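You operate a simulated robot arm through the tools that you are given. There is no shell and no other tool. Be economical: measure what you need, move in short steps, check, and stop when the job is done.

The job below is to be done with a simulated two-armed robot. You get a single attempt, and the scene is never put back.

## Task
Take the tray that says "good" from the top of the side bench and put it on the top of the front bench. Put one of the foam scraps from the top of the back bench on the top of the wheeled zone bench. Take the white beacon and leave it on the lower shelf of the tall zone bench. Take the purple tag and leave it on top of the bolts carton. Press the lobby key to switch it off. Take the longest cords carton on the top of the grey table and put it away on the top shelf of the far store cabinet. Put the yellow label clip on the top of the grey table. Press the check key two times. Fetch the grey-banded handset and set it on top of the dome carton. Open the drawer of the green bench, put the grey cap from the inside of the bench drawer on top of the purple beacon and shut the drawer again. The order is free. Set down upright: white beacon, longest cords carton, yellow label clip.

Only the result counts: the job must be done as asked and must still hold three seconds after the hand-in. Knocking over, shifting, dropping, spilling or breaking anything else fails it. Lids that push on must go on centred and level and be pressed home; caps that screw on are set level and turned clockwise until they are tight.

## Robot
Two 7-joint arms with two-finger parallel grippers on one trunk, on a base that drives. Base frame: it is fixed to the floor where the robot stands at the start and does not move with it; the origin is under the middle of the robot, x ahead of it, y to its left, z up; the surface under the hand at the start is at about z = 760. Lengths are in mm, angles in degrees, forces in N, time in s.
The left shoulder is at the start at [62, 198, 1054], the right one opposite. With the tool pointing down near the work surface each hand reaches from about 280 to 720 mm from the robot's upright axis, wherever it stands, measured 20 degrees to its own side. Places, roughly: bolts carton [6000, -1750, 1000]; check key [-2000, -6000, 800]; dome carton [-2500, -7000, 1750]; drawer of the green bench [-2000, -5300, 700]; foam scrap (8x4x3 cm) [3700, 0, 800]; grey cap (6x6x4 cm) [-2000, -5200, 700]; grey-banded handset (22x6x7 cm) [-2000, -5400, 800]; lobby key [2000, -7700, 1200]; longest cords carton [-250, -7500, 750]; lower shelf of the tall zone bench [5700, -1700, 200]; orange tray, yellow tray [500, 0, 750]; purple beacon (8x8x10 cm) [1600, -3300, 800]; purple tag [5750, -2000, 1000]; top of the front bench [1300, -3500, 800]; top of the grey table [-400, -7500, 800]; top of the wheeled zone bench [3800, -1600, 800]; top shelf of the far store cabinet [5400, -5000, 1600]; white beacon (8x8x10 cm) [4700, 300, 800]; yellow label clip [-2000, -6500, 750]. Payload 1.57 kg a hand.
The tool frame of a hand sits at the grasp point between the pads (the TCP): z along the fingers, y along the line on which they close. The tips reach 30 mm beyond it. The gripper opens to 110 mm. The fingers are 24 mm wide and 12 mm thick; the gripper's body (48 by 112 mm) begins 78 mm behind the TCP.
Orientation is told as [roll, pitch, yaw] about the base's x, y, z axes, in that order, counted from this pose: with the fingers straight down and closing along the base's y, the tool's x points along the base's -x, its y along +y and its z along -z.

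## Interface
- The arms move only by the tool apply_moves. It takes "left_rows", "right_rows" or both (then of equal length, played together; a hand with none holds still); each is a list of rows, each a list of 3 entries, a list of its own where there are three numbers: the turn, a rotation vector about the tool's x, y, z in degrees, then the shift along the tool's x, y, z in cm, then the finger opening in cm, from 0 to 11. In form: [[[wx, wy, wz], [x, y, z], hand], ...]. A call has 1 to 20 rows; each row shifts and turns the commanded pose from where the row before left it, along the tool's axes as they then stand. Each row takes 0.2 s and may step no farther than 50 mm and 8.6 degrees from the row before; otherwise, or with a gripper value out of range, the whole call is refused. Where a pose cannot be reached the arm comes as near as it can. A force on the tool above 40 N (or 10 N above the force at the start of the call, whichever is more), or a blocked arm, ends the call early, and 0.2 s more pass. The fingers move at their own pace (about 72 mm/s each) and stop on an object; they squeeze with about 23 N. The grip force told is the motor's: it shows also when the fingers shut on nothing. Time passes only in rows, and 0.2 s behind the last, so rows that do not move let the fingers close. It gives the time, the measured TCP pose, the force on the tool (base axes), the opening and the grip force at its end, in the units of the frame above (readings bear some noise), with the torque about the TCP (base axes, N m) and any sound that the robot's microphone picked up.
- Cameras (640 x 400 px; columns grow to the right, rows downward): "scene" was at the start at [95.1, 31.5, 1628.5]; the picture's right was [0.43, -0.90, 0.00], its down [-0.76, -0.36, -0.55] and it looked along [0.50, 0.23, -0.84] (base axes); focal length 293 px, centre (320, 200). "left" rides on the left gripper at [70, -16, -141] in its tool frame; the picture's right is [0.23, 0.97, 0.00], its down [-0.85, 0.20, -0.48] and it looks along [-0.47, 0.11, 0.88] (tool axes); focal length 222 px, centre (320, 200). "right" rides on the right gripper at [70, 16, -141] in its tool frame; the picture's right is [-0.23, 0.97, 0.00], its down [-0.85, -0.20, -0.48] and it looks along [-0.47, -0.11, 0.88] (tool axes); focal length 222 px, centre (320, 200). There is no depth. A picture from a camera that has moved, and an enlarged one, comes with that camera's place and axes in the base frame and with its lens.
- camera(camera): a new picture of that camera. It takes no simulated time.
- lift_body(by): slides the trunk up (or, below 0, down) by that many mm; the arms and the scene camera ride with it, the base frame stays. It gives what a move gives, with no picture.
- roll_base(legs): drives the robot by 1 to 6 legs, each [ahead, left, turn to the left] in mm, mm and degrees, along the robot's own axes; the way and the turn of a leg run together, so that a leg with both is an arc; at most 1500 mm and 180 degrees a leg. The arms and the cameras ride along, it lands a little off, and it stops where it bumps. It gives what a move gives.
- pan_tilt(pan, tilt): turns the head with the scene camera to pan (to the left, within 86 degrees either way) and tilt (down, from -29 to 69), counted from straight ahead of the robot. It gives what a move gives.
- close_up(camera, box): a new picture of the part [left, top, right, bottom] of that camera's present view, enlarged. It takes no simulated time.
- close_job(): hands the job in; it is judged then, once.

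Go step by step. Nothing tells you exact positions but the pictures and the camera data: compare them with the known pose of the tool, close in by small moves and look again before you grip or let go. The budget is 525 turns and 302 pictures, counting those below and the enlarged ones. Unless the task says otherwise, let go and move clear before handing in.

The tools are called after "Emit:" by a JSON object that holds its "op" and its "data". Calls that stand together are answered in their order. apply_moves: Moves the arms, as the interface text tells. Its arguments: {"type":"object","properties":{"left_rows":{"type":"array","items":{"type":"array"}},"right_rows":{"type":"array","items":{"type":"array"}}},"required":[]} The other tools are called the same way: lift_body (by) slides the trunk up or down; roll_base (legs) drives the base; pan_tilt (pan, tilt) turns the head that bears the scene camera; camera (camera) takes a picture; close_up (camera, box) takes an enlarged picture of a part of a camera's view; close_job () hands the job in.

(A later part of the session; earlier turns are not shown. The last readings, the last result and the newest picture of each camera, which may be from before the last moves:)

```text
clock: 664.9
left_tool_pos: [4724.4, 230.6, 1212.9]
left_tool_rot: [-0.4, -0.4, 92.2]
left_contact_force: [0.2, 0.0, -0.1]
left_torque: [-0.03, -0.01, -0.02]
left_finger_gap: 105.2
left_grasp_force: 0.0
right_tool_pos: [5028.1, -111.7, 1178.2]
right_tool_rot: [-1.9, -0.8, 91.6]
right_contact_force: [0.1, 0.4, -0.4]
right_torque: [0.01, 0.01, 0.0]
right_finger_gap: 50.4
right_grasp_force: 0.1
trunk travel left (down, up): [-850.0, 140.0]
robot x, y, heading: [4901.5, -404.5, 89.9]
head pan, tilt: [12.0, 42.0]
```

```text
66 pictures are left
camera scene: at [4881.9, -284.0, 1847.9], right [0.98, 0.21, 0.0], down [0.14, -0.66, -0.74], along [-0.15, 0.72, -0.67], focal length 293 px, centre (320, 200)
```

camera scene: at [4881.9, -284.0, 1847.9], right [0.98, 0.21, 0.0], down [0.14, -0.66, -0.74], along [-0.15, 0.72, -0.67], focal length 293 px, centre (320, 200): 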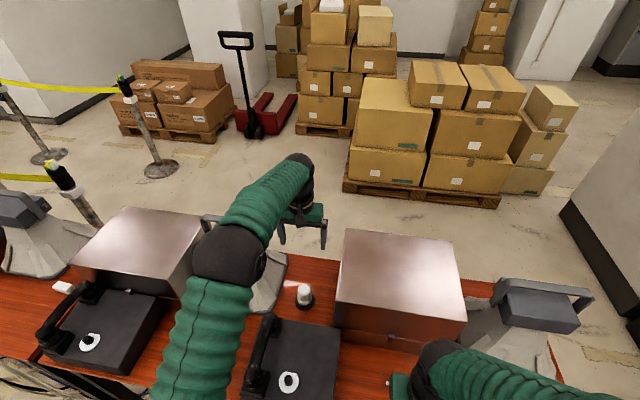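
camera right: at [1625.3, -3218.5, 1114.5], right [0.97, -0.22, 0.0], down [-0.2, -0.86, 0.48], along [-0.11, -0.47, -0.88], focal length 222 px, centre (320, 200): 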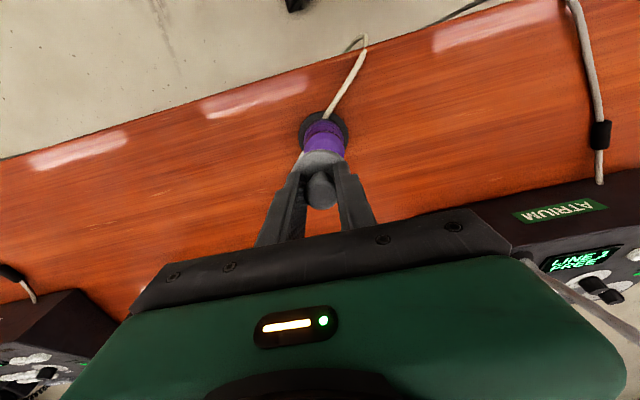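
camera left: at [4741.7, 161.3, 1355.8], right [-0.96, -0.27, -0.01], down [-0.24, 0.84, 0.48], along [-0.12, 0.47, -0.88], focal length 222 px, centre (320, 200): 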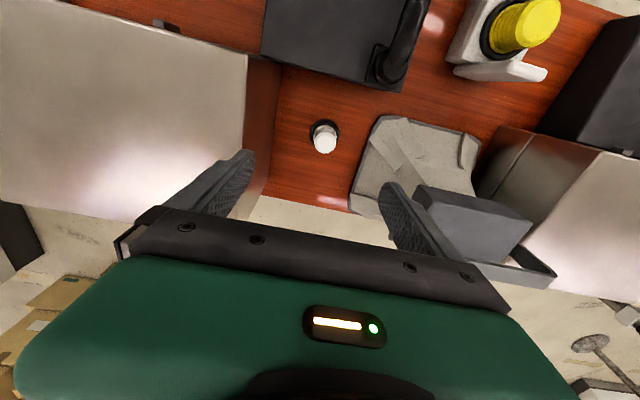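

The white beacon is at [4706, 275]. I move over it and descend between its neighbours.

Emit:
{"op": "apply_moves", "data": {"left_rows": [[[0, 0, 0], [-4.4, 1.6, 0], 9.8], [[0, 0, 0], [0, 0, 4.5], 9.8], [[0, 0, 0], [0, 0, 4.5], 9.8], [[0, 0, 0], [0, 0, 4.5], 9.8], [[0, 0, 0], [0, 0, 4.5], 9.8], [[0, 0, 0], [0, 0, 4.5], 9.8], [[0, 0, 0], [0, 0, 4.5], 9.8]]}}

Emit:
{"op": "camera", "data": {"camera": "left"}}

```text
clock: 666.5
left_tool_pos: [4709.2, 262.8, 950.6]
left_tool_rot: [-0.4, -0.7, 92.3]
left_contact_force: [-0.4, 0.6, 0.3]
left_torque: [0.0, -0.01, 0.0]
left_finger_gap: 98.1
left_grasp_force: 0.1
left hand out of reach, approached as far as the arm can: row 7
right_tool_pos: [5028.3, -114.3, 1178.9]
right_tool_rot: [-2.0, -0.9, 91.7]
right_contact_force: [0.4, 0.0, -0.7]
right_torque: [0.01, 0.04, -0.01]
right_finger_gap: 50.4
right_grasp_force: 0.0
trunk travel left (down, up): [-850.0, 140.0]
robot x, y, heading: [4905.0, -403.0, 90.3]
head pan, tilt: [12.0, 42.0]
```

```text
65 pictures are left
camera left: at [4726.8, 192.4, 1092.1], right [-0.96, -0.27, -0.01], down [-0.24, 0.84, 0.49], along [-0.12, 0.47, -0.87], focal length 222 px, centre (320, 200)
```

left: 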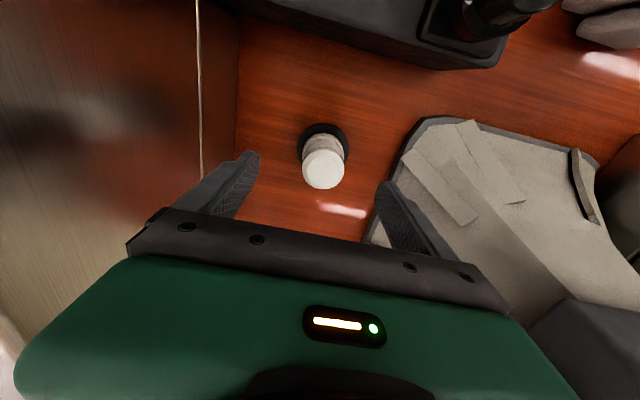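

I use the trunk for the rest of the descent and fine-centre.

Emit:
{"op": "lift_body", "data": {"by": -70}}

Emit:
{"op": "apply_moves", "data": {"left_rows": [[[0, 0, 0], [-1, 0.5, 0], 9.8]]}}

Emit:
{"op": "camera", "data": {"camera": "left"}}

```text
clock: 667.6
left_tool_pos: [4709.9, 262.9, 880.9]
left_tool_rot: [-0.4, -0.6, 92.3]
left_contact_force: [-0.5, 1.0, -0.4]
left_torque: [-0.02, 0.0, 0.01]
left_finger_gap: 98.1
left_grasp_force: 0.0
right_tool_pos: [5028.3, -113.6, 1109.6]
right_tool_rot: [-2.0, -1.0, 91.5]
right_contact_force: [-0.3, 0.4, -0.1]
right_torque: [0.0, -0.01, -0.02]
right_finger_gap: 50.2
right_grasp_force: 0.0
trunk travel left (down, up): [-780.0, 210.0]
robot x, y, heading: [4902.8, -404.6, 89.7]
head pan, tilt: [12.0, 42.0]
```

```text
clock: 668.0
left_tool_pos: [4704.2, 262.8, 882.7]
left_tool_rot: [-0.4, -0.6, 92.4]
left_contact_force: [-0.3, 0.1, 0.4]
left_torque: [-0.01, -0.02, -0.01]
left_finger_gap: 98.1
left_grasp_force: 0.0
left hand out of reach, approached as far as the arm can: row 1
right_tool_pos: [5027.9, -111.7, 1108.7]
right_tool_rot: [-1.8, -0.9, 91.6]
right_contact_force: [-0.1, 1.3, -0.8]
right_torque: [0.0, -0.02, -0.03]
right_finger_gap: 50.3
right_grasp_force: 0.0
trunk travel left (down, up): [-780.0, 210.0]
robot x, y, heading: [4901.9, -402.7, 89.8]
head pan, tilt: [12.0, 42.0]
```

```text
64 pictures are left
camera left: at [4721.6, 192.4, 1025.1], right [-0.96, -0.27, -0.01], down [-0.24, 0.84, 0.49], along [-0.12, 0.47, -0.87], focal length 222 px, centre (320, 200)
```

left: 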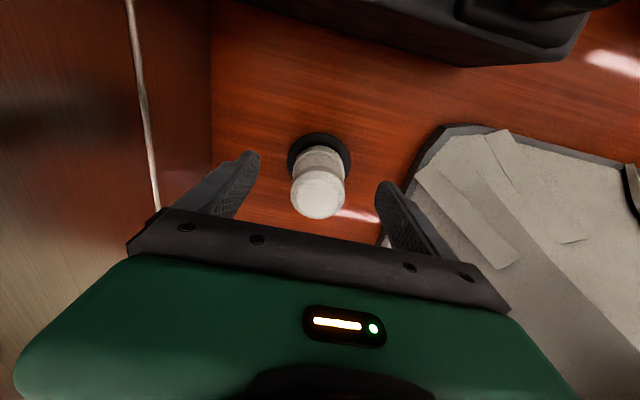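

Emit:
{"op": "roll_base", "data": {"legs": [[14, 0, 0]]}}

Emit:
{"op": "lift_body", "data": {"by": -60}}

Emit:
{"op": "camera", "data": {"camera": "left"}}

```text
clock: 668.8
left_tool_pos: [4704.5, 273.9, 885.5]
left_tool_rot: [-0.4, -0.8, 92.4]
left_contact_force: [0.4, 0.4, 0.6]
left_torque: [0.04, 0.03, 0.02]
left_finger_gap: 98.1
left_grasp_force: 0.0
right_tool_pos: [5027.7, -103.7, 1109.0]
right_tool_rot: [-2.0, -1.2, 91.4]
right_contact_force: [0.5, 1.0, 0.6]
right_torque: [-0.01, -0.03, 0.03]
right_finger_gap: 50.1
right_grasp_force: 0.0
trunk travel left (down, up): [-780.0, 210.0]
robot x, y, heading: [4902.7, -387.9, 90.2]
head pan, tilt: [12.0, 42.0]
```

```text
clock: 669.8
left_tool_pos: [4703.3, 278.1, 823.9]
left_tool_rot: [-0.5, -0.7, 92.3]
left_contact_force: [-0.7, -0.4, -0.4]
left_torque: [-0.03, 0.02, 0.0]
left_finger_gap: 98.1
left_grasp_force: 0.0
right_tool_pos: [5027.9, -100.6, 1049.5]
right_tool_rot: [-1.9, -1.0, 91.7]
right_contact_force: [-0.2, 0.1, 0.2]
right_torque: [0.07, -0.01, 0.01]
right_finger_gap: 50.2
right_grasp_force: 0.0
trunk travel left (down, up): [-720.0, 270.0]
robot x, y, heading: [4901.5, -389.8, 89.7]
head pan, tilt: [12.0, 42.0]
```

```text
63 pictures are left
camera left: at [4721.7, 207.1, 965.6], right [-0.96, -0.27, -0.01], down [-0.24, 0.84, 0.49], along [-0.12, 0.47, -0.87], focal length 222 px, centre (320, 200)
```

left: 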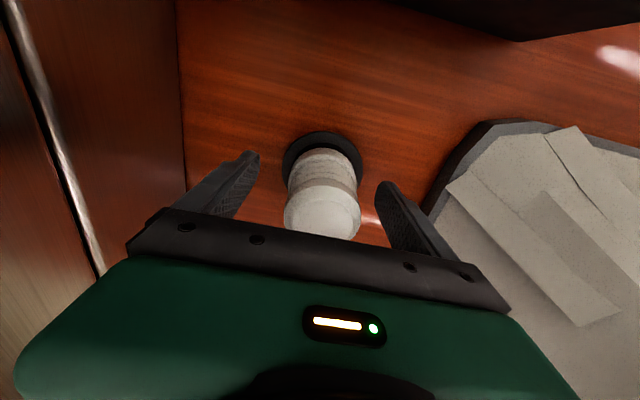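

Emit:
{"op": "lift_body", "data": {"by": -10}}

Emit:
{"op": "apply_moves", "data": {"left_rows": [[[0, 0, 0], [0, 0, 0], 8], [[0, 0, 0], [0, 0, 0], 6], [[0, 0, 0], [0, 0, 0], 4.5], [[0, 0, 0], [0, 0, 0], 4], [[0, 0, 0], [0, 0, 0], 4]]}}

```text
clock: 670.4
left_tool_pos: [4704.8, 276.8, 813.6]
left_tool_rot: [-0.4, -0.7, 92.2]
left_contact_force: [-0.1, -0.1, 0.5]
left_torque: [0.01, 0.01, 0.01]
left_finger_gap: 98.2
left_grasp_force: 0.0
right_tool_pos: [5028.4, -100.8, 1038.4]
right_tool_rot: [-1.9, -0.9, 91.6]
right_contact_force: [-2.0, 1.9, -0.5]
right_torque: [0.01, 0.03, 0.01]
right_finger_gap: 50.2
right_grasp_force: 0.2
trunk travel left (down, up): [-710.0, 280.0]
robot x, y, heading: [4903.5, -391.2, 90.0]
head pan, tilt: [12.0, 42.0]
```

```text
clock: 671.5
left_tool_pos: [4703.0, 276.9, 814.7]
left_tool_rot: [-0.4, -0.7, 92.2]
left_contact_force: [-1.9, 1.1, 0.3]
left_torque: [-0.03, 0.29, -0.03]
left_finger_gap: 57.4
left_grasp_force: 23.2
right_tool_pos: [5027.5, -100.7, 1039.7]
right_tool_rot: [-1.9, -1.0, 91.6]
right_contact_force: [1.2, -0.4, -0.2]
right_torque: [-0.01, 0.02, 0.01]
right_finger_gap: 50.2
right_grasp_force: 0.0
trunk travel left (down, up): [-710.0, 280.0]
robot x, y, heading: [4900.8, -391.0, 89.6]
head pan, tilt: [12.0, 42.0]
```

Beacon gripped (57 mm). I lift it with the trunk, then back away.

Emit:
{"op": "lift_body", "data": {"by": 260}}

Emit:
{"op": "apply_moves", "data": {"left_rows": [[[0, 0, 0], [4, -1, 0], 4], [[0, 0, 0], [4, -1, 0], 4], [[0, 0, 0], [4, -1, 0], 4], [[0, 0, 0], [4, -1, 0], 4], [[0, 0, 0], [3, -1, 0], 4]]}}

Emit:
{"op": "roll_base", "data": {"legs": [[-460, 0, 0]]}}

Emit:
{"op": "pan_tilt", "data": {"pan": -75, "tilt": 35}}

Emit:
{"op": "camera", "data": {"camera": "scene"}}

```text
clock: 674.2
left_tool_pos: [4705.5, 278.6, 1073.6]
left_tool_rot: [-0.5, -0.6, 92.4]
left_contact_force: [0.3, 0.2, -4.6]
left_torque: [-0.03, 0.02, 0.02]
left_finger_gap: 56.8
left_grasp_force: 22.5
right_tool_pos: [5027.9, -99.6, 1299.4]
right_tool_rot: [-2.0, -1.0, 91.7]
right_contact_force: [0.6, -0.3, -0.1]
right_torque: [0.0, 0.01, -0.01]
right_finger_gap: 49.9
right_grasp_force: 0.0
trunk travel left (down, up): [-970.0, 20.0]
robot x, y, heading: [4901.4, -391.4, 89.9]
head pan, tilt: [12.0, 42.0]
```

```text
clock: 675.4
left_tool_pos: [4764.5, 259.3, 1025.1]
left_tool_rot: [-0.3, -0.5, 92.3]
left_contact_force: [0.4, -0.1, -5.1]
left_torque: [-0.04, 0.01, 0.0]
left_finger_gap: 57.1
left_grasp_force: 22.9
left hand out of reach, approached as far as the arm can: row 1, 2, 3, 4, 5
right_tool_pos: [5029.0, -100.2, 1300.3]
right_tool_rot: [-1.9, -0.9, 91.7]
right_contact_force: [0.5, -0.6, 0.2]
right_torque: [0.03, 0.01, 0.05]
right_finger_gap: 50.1
right_grasp_force: 0.0
trunk travel left (down, up): [-970.0, 20.0]
robot x, y, heading: [4902.8, -389.5, 89.7]
head pan, tilt: [12.0, 42.0]
```

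```text
clock: 678.2
left_tool_pos: [4763.2, -199.2, 1023.0]
left_tool_rot: [-0.3, -0.3, 92.4]
left_contact_force: [0.6, 0.0, -4.4]
left_torque: [-0.05, 0.02, -0.02]
left_finger_gap: 57.1
left_grasp_force: 23.2
right_tool_pos: [5028.0, -557.9, 1298.8]
right_tool_rot: [-1.9, -0.8, 91.7]
right_contact_force: [0.0, -1.3, -0.3]
right_torque: [-0.03, 0.01, -0.03]
right_finger_gap: 50.0
right_grasp_force: 0.1
trunk travel left (down, up): [-970.0, 20.0]
robot x, y, heading: [4900.7, -851.3, 90.0]
head pan, tilt: [12.0, 42.0]
```

```text
clock: 679.8
left_tool_pos: [4763.6, -203.3, 1026.6]
left_tool_rot: [-0.2, -0.6, 92.4]
left_contact_force: [0.3, -0.7, -4.8]
left_torque: [-0.04, 0.0, -0.07]
left_finger_gap: 57.1
left_grasp_force: 23.5
right_tool_pos: [5028.6, -564.0, 1299.6]
right_tool_rot: [-1.9, -1.1, 91.7]
right_contact_force: [0.0, 0.1, 0.7]
right_torque: [0.01, -0.02, 0.0]
right_finger_gap: 50.2
right_grasp_force: 0.1
trunk travel left (down, up): [-970.0, 20.0]
robot x, y, heading: [4903.2, -855.5, 90.1]
head pan, tilt: [-75.0, 35.0]
```

```text
62 pictures are left
camera scene: at [4986.2, -792.5, 1978.8], right [0.26, -0.97, 0.0], down [-0.55, -0.15, -0.82], along [0.79, 0.21, -0.57], focal length 293 px, centre (320, 200)
```

scene: 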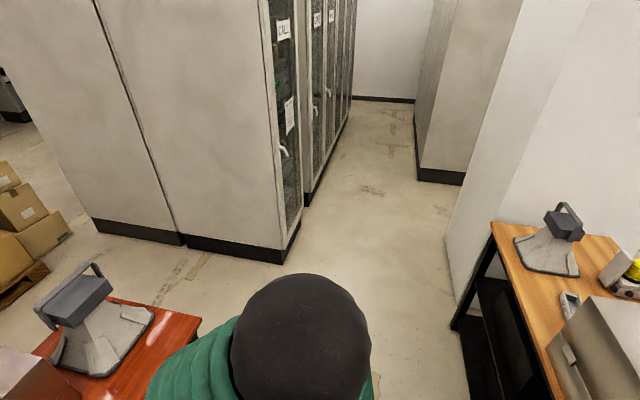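

The tall bench's north edge is near y -1375. I first retract the left arm fully, then turn to face it.

Emit:
{"op": "apply_moves", "data": {"left_rows": [[[0, 0, 0], [3.5, 0, -2], 4], [[0, 0, 0], [3.5, 0, -2], 4], [[0, 0, 0], [3.5, 0, -2], 4], [[0, 0, 0], [3.5, 0, -2], 4], [[0, 0, 0], [3.5, 0, -2], 4], [[0, 0, 0], [3.5, 0, -2], 4]]}}

Emit:
{"op": "roll_base", "data": {"legs": [[0, -700, 0], [0, 0, -90], [0, 0, -90]]}}

Emit:
{"op": "pan_tilt", "data": {"pan": 0, "tilt": 45}}

Emit:
{"op": "camera", "data": {"camera": "scene"}}

```text
clock: 681.2
left_tool_pos: [4764.7, -202.4, 1025.9]
left_tool_rot: [-0.3, -0.6, 92.4]
left_contact_force: [1.3, -0.4, -3.7]
left_torque: [-0.03, -0.03, -0.01]
left_finger_gap: 56.6
left_grasp_force: 23.1
left hand out of reach, approached as far as the arm can: row 1, 2, 3, 4, 5, 6
right_tool_pos: [5029.3, -563.8, 1299.3]
right_tool_rot: [-2.0, -1.1, 91.6]
right_contact_force: [0.0, 1.1, -0.3]
right_torque: [-0.07, -0.03, 0.02]
right_finger_gap: 50.4
right_grasp_force: 0.0
trunk travel left (down, up): [-970.0, 20.0]
robot x, y, heading: [4901.9, -851.1, 90.5]
head pan, tilt: [-75.0, 35.0]
```

```text
clock: 692.5
left_tool_pos: [5793.5, -1484.0, 1018.9]
left_tool_rot: [0.5, 0.9, -85.0]
left_contact_force: [5.1, -3.1, -5.4]
left_torque: [0.35, 0.65, 0.08]
left_finger_gap: 56.9
left_grasp_force: 23.1
right_tool_pos: [5502.0, -1140.1, 1300.9]
right_tool_rot: [-1.9, -1.2, -85.6]
right_contact_force: [-0.6, -0.8, -0.4]
right_torque: [0.02, 0.02, 0.04]
right_finger_gap: 50.2
right_grasp_force: 0.0
trunk travel left (down, up): [-970.0, 20.0]
robot x, y, heading: [5610.8, -850.7, -87.2]
head pan, tilt: [-75.0, 35.0]
stopped in leg 3: the force on the tool passed its limit at 55 N (the readings are from after the stop); the commanded pose is now the measured one
```

```text
clock: 694.0
left_tool_pos: [5793.0, -1483.9, 1019.9]
left_tool_rot: [0.4, 0.6, -84.9]
left_contact_force: [0.7, -0.6, -4.7]
left_torque: [0.02, 0.08, 0.0]
left_finger_gap: 56.8
left_grasp_force: 23.3
right_tool_pos: [5503.2, -1139.6, 1299.3]
right_tool_rot: [-1.9, -1.2, -85.6]
right_contact_force: [-0.2, 0.4, 0.2]
right_torque: [-0.01, -0.03, 0.0]
right_finger_gap: 50.2
right_grasp_force: 0.1
trunk travel left (down, up): [-970.0, 20.0]
robot x, y, heading: [5616.7, -849.2, -87.2]
head pan, tilt: [0.0, 45.0]
```

```text
61 pictures are left
camera scene: at [5619.3, -966.1, 1963.8], right [-1.0, -0.05, 0.0], down [-0.03, 0.71, -0.71], along [0.03, -0.7, -0.71], focal length 293 px, centre (320, 200)
```

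scene: 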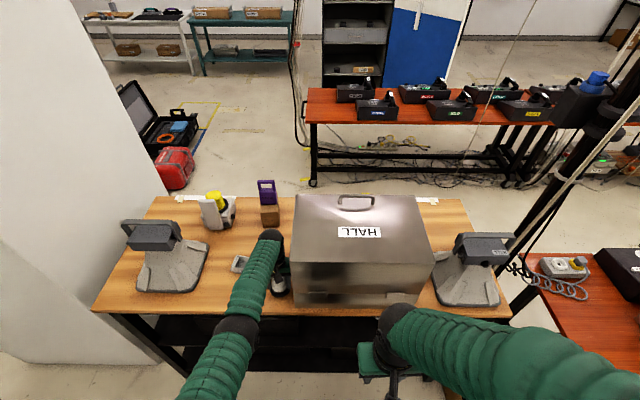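

The swing brought the hand against the HALL case at low height; it stopped on force. I look closely before moving.

Emit:
{"op": "close_up", "data": {"camera": "scene", "box": [200, 180, 360, 330]}}

Emit:
{"op": "camera", "data": {"camera": "left"}}

```text
2.67 times, centred on (280, 255) of scene
camera zoom: at [5619.3, -966.1, 1963.8], right [-1.0, -0.05, 0.0], down [-0.03, 0.71, -0.71], along [0.03, -0.7, -0.71], focal length 781 px, centre (427, 53)
```

zoom: 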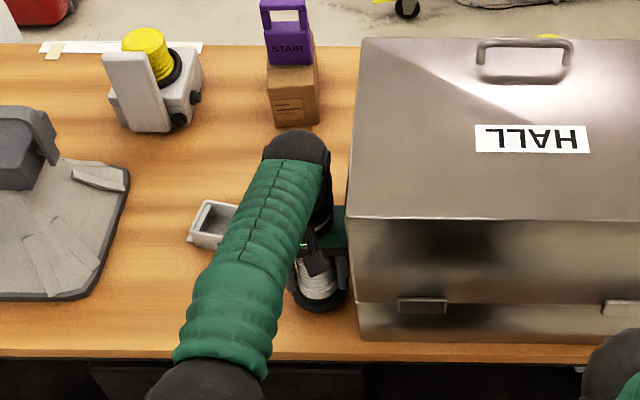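

```text
59 pictures are left
camera left: at [5768.6, -1416.9, 1163.4], right [0.95, 0.31, 0.01], down [0.27, -0.84, 0.47], along [0.15, -0.44, -0.88], focal length 222 px, centre (320, 200)
```

left: 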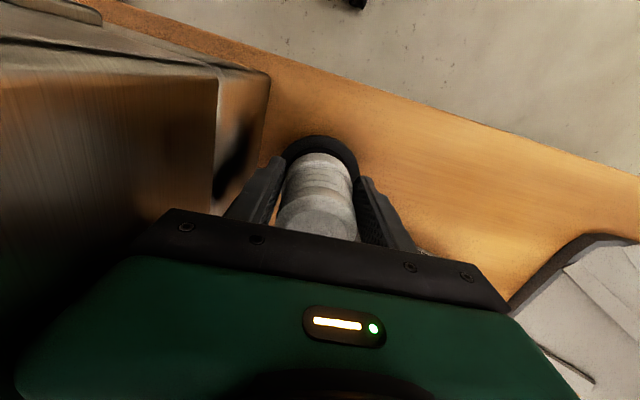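

The beacon is still held upright and the case looks in place; the gripper just leans on its side. I move off it, up, and retract.

Emit:
{"op": "apply_moves", "data": {"left_rows": [[[0, 0, 0], [0, 1.5, 0], 4], [[0, 0, 0], [0, 1, -2], 4], [[0, 0, 0], [0, 0, -4], 4], [[0, 0, 0], [0, 0, -4], 4], [[0, 0, 0], [1, 0, -4], 4], [[0, 0, 0], [4, 0, -2], 4], [[0, 0, 0], [4, 0, 0], 4], [[0, 0, 0], [4, 0, 0], 4], [[0, 0, 0], [4, 0, 0], 4], [[0, 0, 0], [4, 0, 0], 4]]}}

Emit:
{"op": "camera", "data": {"camera": "scene"}}

```text
clock: 696.2
left_tool_pos: [5807.7, -1521.7, 1168.1]
left_tool_rot: [0.3, -0.1, -85.1]
left_contact_force: [0.2, 0.0, -4.8]
left_torque: [0.01, 0.01, 0.0]
left_finger_gap: 56.5
left_grasp_force: 22.7
left hand out of reach, approached as far as the arm can: row 2, 3, 4, 5, 6, 7, 8, 9, 10
right_tool_pos: [5501.6, -1137.5, 1300.6]
right_tool_rot: [-2.0, -1.2, -85.6]
right_contact_force: [0.3, -0.4, -0.4]
right_torque: [0.0, -0.01, 0.0]
right_finger_gap: 50.3
right_grasp_force: 0.1
trunk travel left (down, up): [-970.0, 20.0]
robot x, y, heading: [5614.9, -850.8, -87.0]
head pan, tilt: [0.0, 45.0]
```

```text
58 pictures are left
camera scene: at [5619.1, -966.3, 1963.8], right [-1.0, -0.05, 0.0], down [-0.04, 0.71, -0.7], along [0.03, -0.7, -0.71], focal length 293 px, centre (320, 200)
```

scene: 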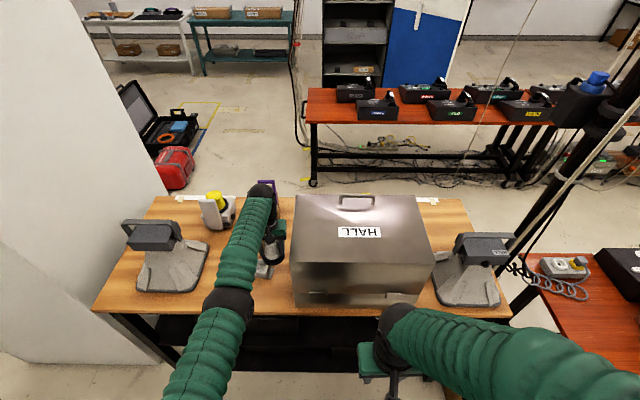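

The straightened left arm won't fold by pure retraction. I pitch the hand a little to unlock the elbow.

Emit:
{"op": "apply_moves", "data": {"left_rows": [[[0, -8, 0], [0, 0, 0], 4], [[0, -8, 0], [0, 0, 0], 4], [[0, -8, 0], [0, 0, 0], 4], [[0, -8, 0], [0, 0, 0], 4]]}}

```text
clock: 697.2
left_tool_pos: [5803.2, -1643.4, 1151.4]
left_tool_rot: [0.5, -32.2, -85.1]
left_contact_force: [0.0, 0.5, -4.5]
left_torque: [0.1, -0.05, 0.0]
left_finger_gap: 56.8
left_grasp_force: 23.0
left hand out of reach, approached as far as the arm can: row 1, 2, 3, 4
right_tool_pos: [5503.4, -1139.4, 1300.8]
right_tool_rot: [-1.8, -1.2, -85.5]
right_contact_force: [0.0, 0.1, 0.0]
right_torque: [0.01, 0.0, 0.02]
right_finger_gap: 50.3
right_grasp_force: 0.1
trunk travel left (down, up): [-970.0, 20.0]
robot x, y, heading: [5619.8, -847.1, -87.0]
head pan, tilt: [0.0, 45.0]
```

Emit:
{"op": "apply_moves", "data": {"left_rows": [[[0, 8, 0], [0, 0, 0], 4], [[0, 8, 0], [0, 0, 0], 4], [[0, 8, 0], [0, 0, 0], 4], [[0, 8, 0], [0, 0, 0], 4], [[6, 0, 0], [0, 0, 0], 4], [[6, 0, 0], [0, 0, 0], 4], [[0, 0, 8], [0, 0, 0], 4], [[0, 0, 8], [0, 0, 0], 4], [[-6, 0, 0], [0, 0, 0], 4], [[-6, 0, 0], [0, 0, 0], 4], [[0, 0, -8], [0, 0, 0], 4], [[0, 0, -8], [0, 0, 0], 4], [[0, 0, 0], [0, 0, 0], 4], [[0, 0, 0], [0, 0, 0], 4], [[0, 0, 0], [0, 0, 0], 4], [[0, 0, 0], [0, 0, 0], 4]]}}

```text
clock: 700.6
left_tool_pos: [5806.5, -1535.6, 1165.1]
left_tool_rot: [-0.3, -3.4, -84.6]
left_contact_force: [0.4, -0.6, -4.8]
left_torque: [0.08, -0.03, 0.0]
left_finger_gap: 56.7
left_grasp_force: 22.8
left hand out of reach, approached as far as the arm can: row 1, 2, 3, 4, 9, 10
right_tool_pos: [5502.8, -1138.3, 1301.3]
right_tool_rot: [-2.0, -1.2, -85.6]
right_contact_force: [-0.1, -0.1, 0.9]
right_torque: [0.02, 0.02, 0.0]
right_finger_gap: 49.9
right_grasp_force: 0.1
trunk travel left (down, up): [-970.0, 20.0]
robot x, y, heading: [5614.6, -851.1, -87.1]
head pan, tilt: [0.0, 45.0]
```

Emit:
{"op": "apply_moves", "data": {"left_rows": [[[0, 0, 0], [0.4, 0, 0.8], 4], [[0, 0, 0], [0.4, 0, 0.8], 4], [[0, 0, 0], [0.4, 0, 0.8], 4], [[0, 0, 0], [0.6, 0, 0.4], 4], [[0, 0, 0], [0.6, 0, 0.4], 4], [[0, 0, 0], [0.6, 0, 0.4], 4], [[0, 0, 0], [0.8, 0, 0], 4], [[0, 0, 0], [0.8, 0, 0], 4], [[0, 0, 0], [0.8, 0, 0], 4], [[0, 0, 0], [1, 0, 0], 4], [[0, 0, 0], [1, 0, 0], 4], [[0, 0, 0], [1, 0, 0], 4]]}}

```text
clock: 703.2
left_tool_pos: [5798.2, -1526.2, 1109.7]
left_tool_rot: [-0.2, -3.3, -84.6]
left_contact_force: [-0.2, 0.6, -4.3]
left_torque: [0.04, 0.0, 0.01]
left_finger_gap: 56.8
left_grasp_force: 22.5
left hand out of reach, approached as far as the arm can: row 2, 4, 5, 6, 7, 8, 9, 10, 11, 12
right_tool_pos: [5501.8, -1139.4, 1300.2]
right_tool_rot: [-1.8, -1.2, -85.6]
right_contact_force: [0.2, -0.1, 0.0]
right_torque: [-0.03, 0.0, 0.0]
right_finger_gap: 50.2
right_grasp_force: 0.0
trunk travel left (down, up): [-970.0, 20.0]
robot x, y, heading: [5613.2, -848.3, -86.9]
head pan, tilt: [0.0, 45.0]
```

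The arm keeps sliding along its full-reach sphere. I back the base off so the hand is over the free aisle, where I can unlock the elbow safely.

Emit:
{"op": "roll_base", "data": {"legs": [[-20, 40, 0], [-330, 0, 0]]}}

Emit:
{"op": "apply_moves", "data": {"left_rows": [[[0, 0, 6], [0, -3.2, 0], 4], [[0, 0, 6], [0.3, -3.2, 0], 4], [[0, 0, 6], [0.3, -3.2, 0], 4], [[0, 0, 6], [0.3, -3.2, 0], 4], [[0, 0, 6], [0.3, -3.2, 0], 4], [[0, 0, 6], [0.3, -3.2, 0], 4]]}}

Emit:
{"op": "camera", "data": {"camera": "scene"}}

```text
clock: 705.9
left_tool_pos: [5823.5, -1177.2, 1107.2]
left_tool_rot: [-0.4, -3.2, -84.6]
left_contact_force: [-0.3, -1.2, -4.0]
left_torque: [0.12, 0.01, 0.03]
left_finger_gap: 56.8
left_grasp_force: 22.5
right_tool_pos: [5529.6, -788.5, 1300.0]
right_tool_rot: [-2.2, -1.0, -85.6]
right_contact_force: [0.4, 0.1, -0.3]
right_torque: [0.0, 0.01, -0.02]
right_finger_gap: 50.3
right_grasp_force: 0.1
trunk travel left (down, up): [-970.0, 20.0]
robot x, y, heading: [5635.6, -496.3, -87.3]
head pan, tilt: [0.0, 45.0]
```

```text
clock: 707.3
left_tool_pos: [5626.7, -1126.0, 1108.2]
left_tool_rot: [2.2, -2.6, -120.8]
left_contact_force: [-0.9, 0.0, -4.6]
left_torque: [0.08, -0.01, 0.02]
left_finger_gap: 56.4
left_grasp_force: 23.0
right_tool_pos: [5514.3, -781.8, 1299.3]
right_tool_rot: [-1.5, -1.2, -85.6]
right_contact_force: [-0.9, 0.7, -0.6]
right_torque: [-0.04, 0.01, 0.02]
right_finger_gap: 50.1
right_grasp_force: 0.1
trunk travel left (down, up): [-970.0, 20.0]
robot x, y, heading: [5638.7, -495.3, -87.4]
head pan, tilt: [0.0, 45.0]
```

```text
57 pictures are left
camera scene: at [5629.5, -613.1, 1963.8], right [-1.0, -0.05, -0.01], down [-0.03, 0.71, -0.71], along [0.04, -0.7, -0.71], focal length 293 px, centre (320, 200)
```

scene: 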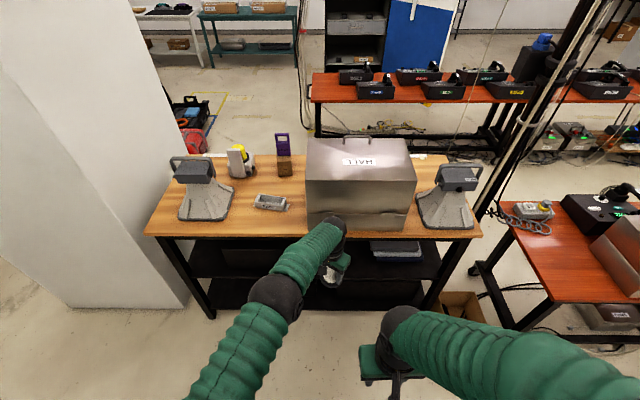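

The elbow bent this time. I pull the hand in toward the body and straighten its yaw.

Emit:
{"op": "apply_moves", "data": {"left_rows": [[[0, 0, 0], [3.2, -1.9, 0], 4], [[0, 0, 0], [3.2, -1.9, 0], 4], [[0, 0, 0], [3.2, -1.9, 0], 4], [[0, 0, 0], [3.2, -1.9, 0], 4], [[0, 3, -7], [0, 3, 0], 4], [[-2, 0, -7], [0, 3.5, 0], 4], [[0, 0, -7], [0, 3.5, 0], 4], [[0, 0, -7], [0, 3.5, 0], 4], [[0, 0, -5], [0, 3.5, 0], 4]]}}

```text
clock: 709.3
left_tool_pos: [5792.3, -1024.9, 1106.7]
left_tool_rot: [3.5, -1.5, -87.5]
left_contact_force: [-0.5, -0.6, -4.0]
left_torque: [0.02, 0.06, 0.0]
left_finger_gap: 56.8
left_grasp_force: 23.9
right_tool_pos: [5521.2, -783.5, 1301.3]
right_tool_rot: [-1.7, -1.3, -85.6]
right_contact_force: [-0.4, -0.8, -1.0]
right_torque: [-0.01, 0.0, -0.01]
right_finger_gap: 50.1
right_grasp_force: 0.0
trunk travel left (down, up): [-970.0, 20.0]
robot x, y, heading: [5638.8, -491.1, -87.2]
head pan, tilt: [0.0, 45.0]
```

Unlocked. I level the hand, lower the trunk far down, and look at the bench's shelves.

Emit:
{"op": "apply_moves", "data": {"left_rows": [[[3.5, 1.5, 0], [1.5, 0, 0], 4]]}}

Emit:
{"op": "lift_body", "data": {"by": -750}}

Emit:
{"op": "pan_tilt", "data": {"pan": 0, "tilt": 30}}

Emit:
{"op": "camera", "data": {"camera": "scene"}}

```text
clock: 709.7
left_tool_pos: [5792.3, -1008.3, 1108.0]
left_tool_rot: [0.0, -0.1, -87.5]
left_contact_force: [0.5, 0.3, -3.5]
left_torque: [0.07, 0.03, 0.02]
left_finger_gap: 56.7
left_grasp_force: 22.8
right_tool_pos: [5521.5, -781.5, 1300.8]
right_tool_rot: [-1.8, -1.3, -85.7]
right_contact_force: [0.6, -0.1, -0.2]
right_torque: [-0.03, -0.03, 0.0]
right_finger_gap: 49.9
right_grasp_force: 0.1
trunk travel left (down, up): [-970.0, 20.0]
robot x, y, heading: [5635.3, -494.4, -87.3]
head pan, tilt: [0.0, 45.0]
```

```text
refused: -750 is not a number from -400 to 400
```

```text
clock: 710.4
left_tool_pos: [5791.0, -1008.9, 1109.2]
left_tool_rot: [0.1, -0.1, -87.5]
left_contact_force: [0.1, 0.0, -3.7]
left_torque: [0.03, 0.0, 0.01]
left_finger_gap: 56.5
left_grasp_force: 22.5
right_tool_pos: [5519.4, -782.5, 1300.6]
right_tool_rot: [-1.8, -1.4, -85.7]
right_contact_force: [0.5, -0.5, -0.2]
right_torque: [0.02, 0.0, 0.0]
right_finger_gap: 50.3
right_grasp_force: 0.0
trunk travel left (down, up): [-970.0, 20.0]
robot x, y, heading: [5639.2, -493.9, -87.1]
head pan, tilt: [0.0, 30.0]
```

```text
56 pictures are left
camera scene: at [5642.1, -620.8, 1986.4], right [-1.0, -0.05, 0.0], down [-0.02, 0.5, -0.86], along [0.04, -0.86, -0.5], focal length 293 px, centre (320, 200)
```

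scene: 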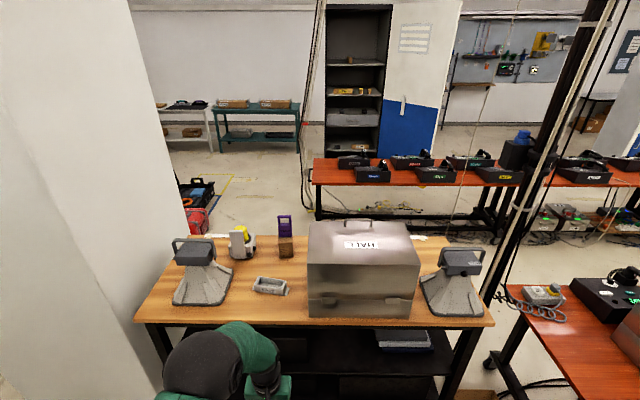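

Emit:
{"op": "lift_body", "data": {"by": -400}}

Emit:
{"op": "lift_body", "data": {"by": -350}}

Emit:
{"op": "camera", "data": {"camera": "scene"}}

```text
clock: 714.3
left_tool_pos: [5791.4, -1008.5, 706.9]
left_tool_rot: [0.1, -0.1, -87.5]
left_contact_force: [-0.1, -0.2, -3.6]
left_torque: [0.04, 0.02, 0.0]
left_finger_gap: 56.3
left_grasp_force: 23.7
right_tool_pos: [5519.5, -781.7, 900.5]
right_tool_rot: [-1.8, -1.4, -85.6]
right_contact_force: [-0.3, 0.7, 0.7]
right_torque: [0.0, 0.01, -0.02]
right_finger_gap: 50.0
right_grasp_force: 0.0
trunk travel left (down, up): [-570.0, 420.0]
robot x, y, heading: [5639.0, -495.5, -87.1]
head pan, tilt: [0.0, 30.0]
```

```text
clock: 717.7
left_tool_pos: [5790.6, -1008.1, 358.0]
left_tool_rot: [0.1, -0.1, -87.6]
left_contact_force: [0.3, -0.5, -4.2]
left_torque: [0.01, -0.02, 0.02]
left_finger_gap: 56.4
left_grasp_force: 22.8
right_tool_pos: [5519.8, -782.5, 550.0]
right_tool_rot: [-1.7, -1.4, -85.7]
right_contact_force: [-0.4, 0.5, 0.1]
right_torque: [0.01, 0.01, -0.04]
right_finger_gap: 50.2
right_grasp_force: 0.1
trunk travel left (down, up): [-220.0, 770.0]
robot x, y, heading: [5635.7, -497.0, -87.3]
head pan, tilt: [0.0, 30.0]
```

```text
55 pictures are left
camera scene: at [5641.6, -619.3, 1236.5], right [-1.0, -0.05, 0.0], down [-0.02, 0.5, -0.86], along [0.04, -0.86, -0.5], focal length 293 px, centre (320, 200)
```

scene: 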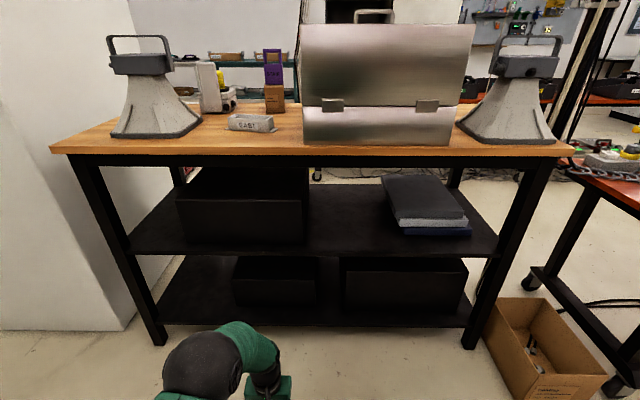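

Two shelves: the lower one is at about z 190 with free room at its left, but headroom is tight for an upright hand. I set the beacon briefly on the floor here to regrip it with a tilted hand.

Emit:
{"op": "lift_body", "data": {"by": -220}}

Emit:
{"op": "apply_moves", "data": {"left_rows": [[[0, 0, 0], [0, 0, 4], 4], [[0, 0, 0], [0, 0, 2], 4], [[0, 0, 0], [0, 0, 0.8], 4], [[0, 0, 0], [0, 0, 0.4], 4], [[0, 0, 0], [0, 0, 0.4], 4], [[0, 0, 0], [0, 0, 0.4], 4], [[0, 0, 0], [0, 0, 0.4], 4], [[0, 0, 0], [0, 0, 0.3], 4]]}}

```text
clock: 720.0
left_tool_pos: [5790.6, -1007.9, 137.6]
left_tool_rot: [0.0, -0.2, -87.4]
left_contact_force: [0.3, -0.3, -4.7]
left_torque: [0.05, 0.02, -0.03]
left_finger_gap: 56.4
left_grasp_force: 23.4
right_tool_pos: [5519.9, -780.0, 329.9]
right_tool_rot: [-1.7, -1.4, -85.6]
right_contact_force: [0.5, 0.3, 0.3]
right_torque: [0.0, 0.01, -0.04]
right_finger_gap: 49.8
right_grasp_force: 0.0
trunk travel left (down, up): [0.0, 990.0]
robot x, y, heading: [5634.1, -496.3, -87.4]
head pan, tilt: [0.0, 30.0]
```

```text
clock: 721.8
left_tool_pos: [5789.9, -1008.0, 52.2]
left_tool_rot: [0.1, -0.4, -87.5]
left_contact_force: [-1.5, -0.1, 8.2]
left_torque: [-0.11, -0.01, -0.05]
left_finger_gap: 57.0
left_grasp_force: 16.0
right_tool_pos: [5519.9, -780.3, 329.9]
right_tool_rot: [-1.7, -1.4, -85.7]
right_contact_force: [0.4, -0.9, -0.3]
right_torque: [0.01, -0.03, -0.01]
right_finger_gap: 50.4
right_grasp_force: 0.0
trunk travel left (down, up): [0.0, 990.0]
robot x, y, heading: [5634.4, -493.5, -87.2]
head pan, tilt: [0.0, 30.0]
```

The beacon stands on the floor. I open, tilt the hand 45° in place, and look.

Emit:
{"op": "apply_moves", "data": {"left_rows": [[[0, 0, 0], [0, 0, -0.1], 6], [[0, 0, 0], [0, 0, 0], 8], [[0, -7.5, 0], [0, 0, 0], 8.5], [[0, -7.5, 0], [0, 0, 0], 8.5], [[0, -7.5, 0], [0, 0, 0], 8.5], [[0, -7.5, 0], [0, 0, 0], 8.5], [[0, -7.5, 0], [0, 0, 0], 8.5], [[0, -7.5, 0], [0, 0, 0], 8.5]]}}

Emit:
{"op": "camera", "data": {"camera": "left"}}

```text
clock: 723.6
left_tool_pos: [5790.3, -1006.8, 52.8]
left_tool_rot: [0.1, -45.3, -87.5]
left_contact_force: [0.9, 0.2, -0.2]
left_torque: [0.01, 0.01, 0.01]
left_finger_gap: 84.9
left_grasp_force: 0.1
right_tool_pos: [5519.7, -781.2, 329.8]
right_tool_rot: [-1.8, -1.4, -85.7]
right_contact_force: [0.6, 0.0, -0.6]
right_torque: [0.04, -0.03, 0.01]
right_finger_gap: 50.0
right_grasp_force: 0.1
trunk travel left (down, up): [0.0, 990.0]
robot x, y, heading: [5637.9, -496.7, -87.1]
head pan, tilt: [0.0, 30.0]
```

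```text
54 pictures are left
camera left: at [5767.8, -859.2, 103.8], right [0.97, 0.2, -0.16], down [0.21, -0.25, 0.94], along [0.15, -0.95, -0.29], focal length 222 px, centre (320, 200)
```

left: 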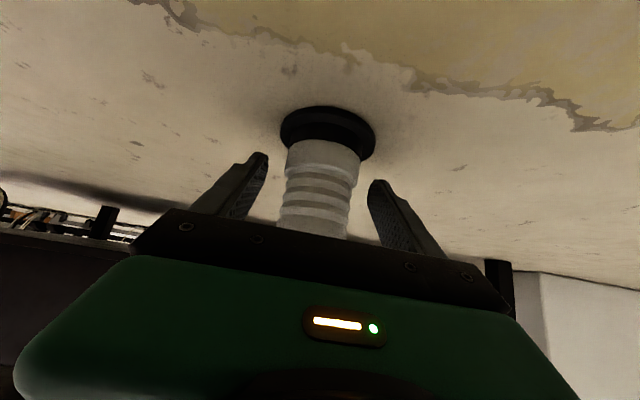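

The beacon stands upright between the fingers. I close at this tilt, lift with the trunk, and line up with the free left part of the lower shelf.

Emit:
{"op": "apply_moves", "data": {"left_rows": [[[0, 0, 0], [0, 0, 0], 7], [[0, 0, 0], [0, 0, 0], 5.5], [[0, 0, 0], [0, 0, 0], 4], [[0, 0, 0], [0, 0, 0], 4], [[0, 0, 0], [0, 0, 0], 4]]}}

Emit:
{"op": "lift_body", "data": {"by": 270}}

Emit:
{"op": "roll_base", "data": {"legs": [[0, 415, -2.8]]}}

Emit:
{"op": "pan_tilt", "data": {"pan": 10, "tilt": 30}}

Emit:
{"op": "camera", "data": {"camera": "scene"}}

```text
clock: 724.8
left_tool_pos: [5792.2, -1007.8, 52.0]
left_tool_rot: [0.2, -45.2, -87.6]
left_contact_force: [-0.8, 0.3, 0.7]
left_torque: [-0.09, 0.19, -0.05]
left_finger_gap: 56.9
left_grasp_force: 23.1
right_tool_pos: [5520.6, -780.7, 330.7]
right_tool_rot: [-1.7, -1.4, -85.6]
right_contact_force: [0.4, -0.4, 0.3]
right_torque: [0.03, -0.01, 0.0]
right_finger_gap: 50.0
right_grasp_force: 0.1
trunk travel left (down, up): [0.0, 990.0]
robot x, y, heading: [5638.3, -497.4, -87.2]
head pan, tilt: [0.0, 30.0]
```

```text
clock: 727.6
left_tool_pos: [5790.6, -1007.7, 321.9]
left_tool_rot: [0.1, -45.0, -87.7]
left_contact_force: [0.2, -0.8, -5.1]
left_torque: [0.06, 0.0, -0.01]
left_finger_gap: 56.5
left_grasp_force: 22.9
right_tool_pos: [5519.3, -781.0, 600.7]
right_tool_rot: [-1.7, -1.3, -85.6]
right_contact_force: [0.3, -0.1, 0.0]
right_torque: [-0.03, -0.01, 0.0]
right_finger_gap: 50.2
right_grasp_force: 0.0
trunk travel left (down, up): [-270.0, 720.0]
robot x, y, heading: [5635.6, -494.7, -87.1]
head pan, tilt: [0.0, 30.0]
```

```text
clock: 730.1
left_tool_pos: [6178.4, -1005.8, 321.6]
left_tool_rot: [0.2, -45.1, -90.6]
left_contact_force: [0.6, 0.1, -4.4]
left_torque: [0.04, 0.0, 0.01]
left_finger_gap: 56.7
left_grasp_force: 23.0
right_tool_pos: [5919.9, -765.5, 599.8]
right_tool_rot: [-1.6, -1.4, -88.5]
right_contact_force: [0.3, -1.0, -0.2]
right_torque: [0.0, -0.01, -0.03]
right_finger_gap: 50.2
right_grasp_force: 0.0
trunk travel left (down, up): [-270.0, 720.0]
robot x, y, heading: [6047.1, -483.3, -89.9]
head pan, tilt: [0.0, 30.0]
```

```text
clock: 730.8
left_tool_pos: [6178.9, -1005.1, 323.3]
left_tool_rot: [0.1, -45.2, -90.5]
left_contact_force: [0.4, 0.2, -5.0]
left_torque: [0.06, -0.03, -0.02]
left_finger_gap: 56.9
left_grasp_force: 23.2
right_tool_pos: [5919.6, -766.7, 600.2]
right_tool_rot: [-1.6, -1.4, -88.6]
right_contact_force: [0.5, -0.7, 0.0]
right_torque: [-0.02, -0.04, 0.0]
right_finger_gap: 50.2
right_grasp_force: 0.1
trunk travel left (down, up): [-270.0, 720.0]
robot x, y, heading: [6052.3, -483.8, -90.2]
head pan, tilt: [10.0, 30.0]
```

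```text
53 pictures are left
camera scene: at [6065.2, -608.4, 1286.5], right [-0.99, -0.17, 0.0], down [-0.09, 0.49, -0.86], along [0.15, -0.85, -0.5], focal length 293 px, centre (320, 200)
```

scene: 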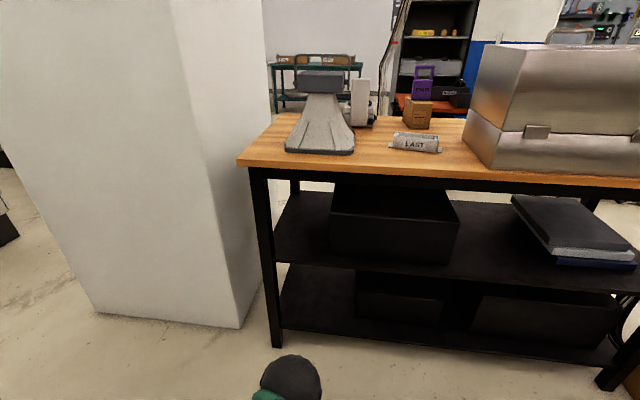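

Free shelf width runs x 6060–6390; I aim for about x 6210. I drive in 300 mm first and check.

Emit:
{"op": "roll_base", "data": {"legs": [[320, 30, 0]]}}

Emit:
{"op": "camera", "data": {"camera": "left"}}

Emit:
{"op": "pan_tilt", "data": {"pan": 20, "tilt": 50}}

Emit:
{"op": "camera", "data": {"camera": "scene"}}

```text
clock: 733.0
left_tool_pos: [6208.4, -1326.0, 323.0]
left_tool_rot: [0.1, -45.1, -90.5]
left_contact_force: [0.1, -0.1, -4.7]
left_torque: [0.04, -0.01, 0.0]
left_finger_gap: 56.7
left_grasp_force: 22.8
right_tool_pos: [5949.0, -1085.1, 599.6]
right_tool_rot: [-1.7, -1.3, -88.6]
right_contact_force: [-0.1, 0.4, -0.9]
right_torque: [-0.01, 0.0, 0.02]
right_finger_gap: 50.4
right_grasp_force: 0.1
trunk travel left (down, up): [-270.0, 720.0]
robot x, y, heading: [6078.4, -802.4, -90.0]
head pan, tilt: [10.0, 30.0]
```

```text
52 pictures are left
camera left: at [6192.9, -1174.6, 373.7], right [0.98, 0.15, -0.16], down [0.2, -0.27, 0.94], along [0.1, -0.95, -0.29], focal length 222 px, centre (320, 200)
```

left: 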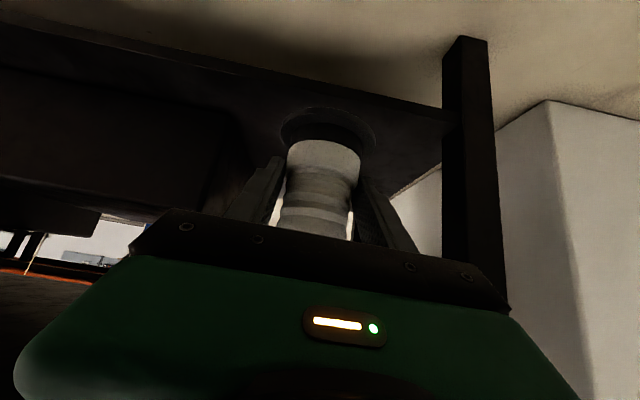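

```text
clock: 733.8
left_tool_pos: [6208.6, -1323.0, 322.9]
left_tool_rot: [0.1, -45.2, -90.6]
left_contact_force: [0.5, -0.6, -5.0]
left_torque: [0.08, -0.04, -0.03]
left_finger_gap: 56.6
left_grasp_force: 22.7
right_tool_pos: [5949.6, -1084.8, 600.8]
right_tool_rot: [-1.6, -1.5, -88.5]
right_contact_force: [-1.1, -0.9, 0.5]
right_torque: [-0.02, 0.02, -0.04]
right_finger_gap: 50.3
right_grasp_force: 0.0
trunk travel left (down, up): [-270.0, 720.0]
robot x, y, heading: [6079.6, -806.8, -90.2]
head pan, tilt: [20.0, 50.0]
```

```text
51 pictures are left
camera scene: at [6105.5, -910.3, 1257.0], right [-0.94, -0.34, 0.0], down [-0.26, 0.72, -0.64], along [0.22, -0.6, -0.77], focal length 293 px, centre (320, 200)
```

scene: 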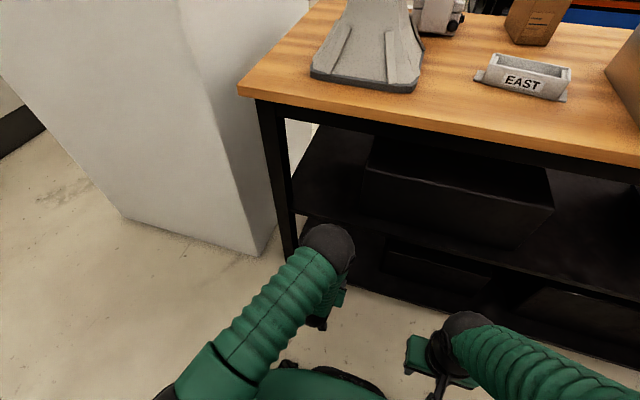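

Clear. I drive in another 130 mm, then lower with the trunk.

Emit:
{"op": "roll_base", "data": {"legs": [[130, 0, 0]]}}

Emit:
{"op": "lift_body", "data": {"by": -55}}

Emit:
{"op": "camera", "data": {"camera": "left"}}

```text
clock: 735.1
left_tool_pos: [6208.3, -1454.4, 322.4]
left_tool_rot: [0.1, -45.3, -90.5]
left_contact_force: [-0.3, 0.2, -4.7]
left_torque: [0.04, 0.0, 0.0]
left_finger_gap: 56.6
left_grasp_force: 22.6
right_tool_pos: [5948.7, -1214.1, 600.8]
right_tool_rot: [-1.6, -1.4, -88.4]
right_contact_force: [-0.4, -0.4, -0.4]
right_torque: [0.01, 0.03, -0.02]
right_finger_gap: 50.1
right_grasp_force: 0.1
trunk travel left (down, up): [-270.0, 720.0]
robot x, y, heading: [6079.1, -936.9, -90.2]
head pan, tilt: [20.0, 50.0]
```

```text
clock: 736.0
left_tool_pos: [6208.2, -1452.9, 268.9]
left_tool_rot: [0.2, -45.3, -90.5]
left_contact_force: [-0.5, 0.9, -3.7]
left_torque: [0.0, 0.01, 0.0]
left_finger_gap: 56.5
left_grasp_force: 22.5
right_tool_pos: [5950.1, -1214.4, 546.9]
right_tool_rot: [-1.7, -1.7, -88.4]
right_contact_force: [-0.2, -0.6, -0.2]
right_torque: [-0.02, 0.02, -0.02]
right_finger_gap: 50.0
right_grasp_force: 0.0
trunk travel left (down, up): [-215.0, 775.0]
robot x, y, heading: [6081.7, -934.5, -90.3]
head pan, tilt: [20.0, 50.0]
```

```text
50 pictures are left
camera left: at [6193.2, -1303.7, 319.7], right [0.98, 0.15, -0.16], down [0.2, -0.26, 0.94], along [0.1, -0.95, -0.29], focal length 222 px, centre (320, 200)
```

left: 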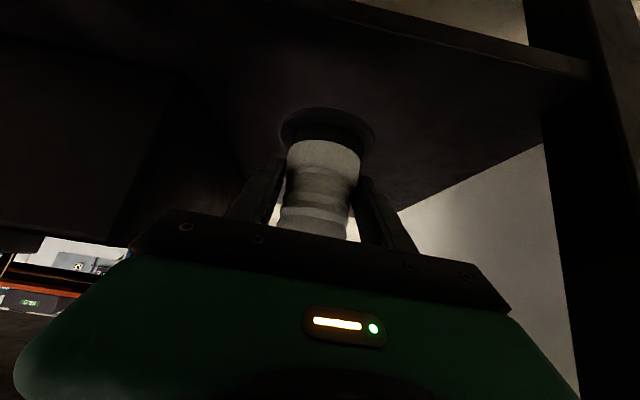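

Emit:
{"op": "apply_moves", "data": {"left_rows": [[[0, 0, 0], [0.35, 0, 0.35], 4], [[0, 0, 0], [0.28, 0, 0.28], 4], [[0, 0, 0], [0.28, 0, 0.28], 4], [[0, 0, 0], [0.21, 0, 0.21], 4], [[0, 0, 0], [0.21, 0, 0.21], 4], [[0, 0, 0], [0.21, 0, 0.21], 4]]}}

```text
clock: 737.4
left_tool_pos: [6209.2, -1453.4, 246.8]
left_tool_rot: [0.0, -45.3, -90.5]
left_contact_force: [0.2, 0.3, -3.8]
left_torque: [0.04, 0.01, -0.01]
left_finger_gap: 56.7
left_grasp_force: 22.3
right_tool_pos: [5950.7, -1214.0, 546.9]
right_tool_rot: [-1.7, -1.6, -88.5]
right_contact_force: [0.3, 0.1, 0.0]
right_torque: [-0.01, -0.01, 0.01]
right_finger_gap: 50.1
right_grasp_force: 0.0
trunk travel left (down, up): [-215.0, 775.0]
robot x, y, heading: [6078.9, -933.4, -90.0]
head pan, tilt: [20.0, 50.0]
```

Emit:
{"op": "apply_moves", "data": {"left_rows": [[[0, 0, 0], [0.21, 0, 0.21], 4], [[0, 0, 0], [0.21, 0, 0.21], 4], [[0, 0, 0], [0.21, 0, 0.21], 4], [[0, 0, 0], [0.21, 0, 0.21], 4], [[0, 0, 0], [0.21, 0, 0.21], 4], [[0, 0, 0], [0.21, 0, 0.21], 4]]}}

Emit:
{"op": "camera", "data": {"camera": "left"}}

```text
clock: 738.8
left_tool_pos: [6207.7, -1453.9, 228.4]
left_tool_rot: [0.1, -45.2, -90.4]
left_contact_force: [0.8, -0.5, -4.8]
left_torque: [0.06, 0.01, 0.0]
left_finger_gap: 56.7
left_grasp_force: 22.7
right_tool_pos: [5949.7, -1213.6, 546.8]
right_tool_rot: [-1.6, -1.6, -88.5]
right_contact_force: [-0.1, 0.7, -0.2]
right_torque: [-0.02, -0.03, 0.01]
right_finger_gap: 50.0
right_grasp_force: 0.2
trunk travel left (down, up): [-215.0, 775.0]
robot x, y, heading: [6080.2, -932.1, -90.4]
head pan, tilt: [20.0, 50.0]
```

```text
49 pictures are left
camera left: at [6193.2, -1304.2, 280.0], right [0.98, 0.15, -0.16], down [0.2, -0.26, 0.94], along [0.1, -0.95, -0.29], focal length 222 px, centre (320, 200)
```

left: 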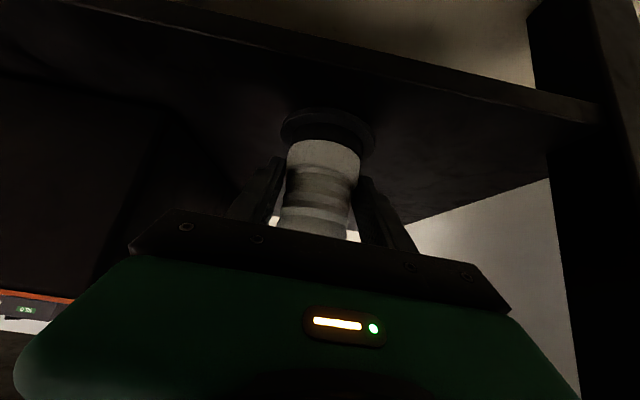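

Emit:
{"op": "apply_moves", "data": {"left_rows": [[[0, 0, 0], [0.25, 0, 0.25], 4], [[0, 0, 0], [0.25, 0, 0.25], 4], [[0, 0, 0], [0.21, 0, 0.21], 4], [[0, 0, 0], [0.21, 0, 0.21], 4], [[0, 0, 0], [0.21, 0, 0.21], 4], [[0, 0, 0], [0.21, 0, 0.21], 4], [[0, 0, 0], [0.21, 0, 0.21], 4], [[0, 0, 0], [0.21, 0, 0.21], 4]]}}

```text
clock: 740.6
left_tool_pos: [6208.9, -1456.0, 207.1]
left_tool_rot: [0.1, -45.8, -90.6]
left_contact_force: [-0.8, -1.4, 23.2]
left_torque: [-0.29, 0.06, -0.34]
left_finger_gap: 56.1
left_grasp_force: 23.4
right_tool_pos: [5949.5, -1211.9, 547.0]
right_tool_rot: [-1.6, -1.6, -88.5]
right_contact_force: [-0.2, -0.6, 0.2]
right_torque: [0.05, 0.0, 0.05]
right_finger_gap: 50.0
right_grasp_force: 0.1
trunk travel left (down, up): [-215.0, 775.0]
robot x, y, heading: [6080.4, -935.6, -89.9]
head pan, tilt: [20.0, 50.0]
```

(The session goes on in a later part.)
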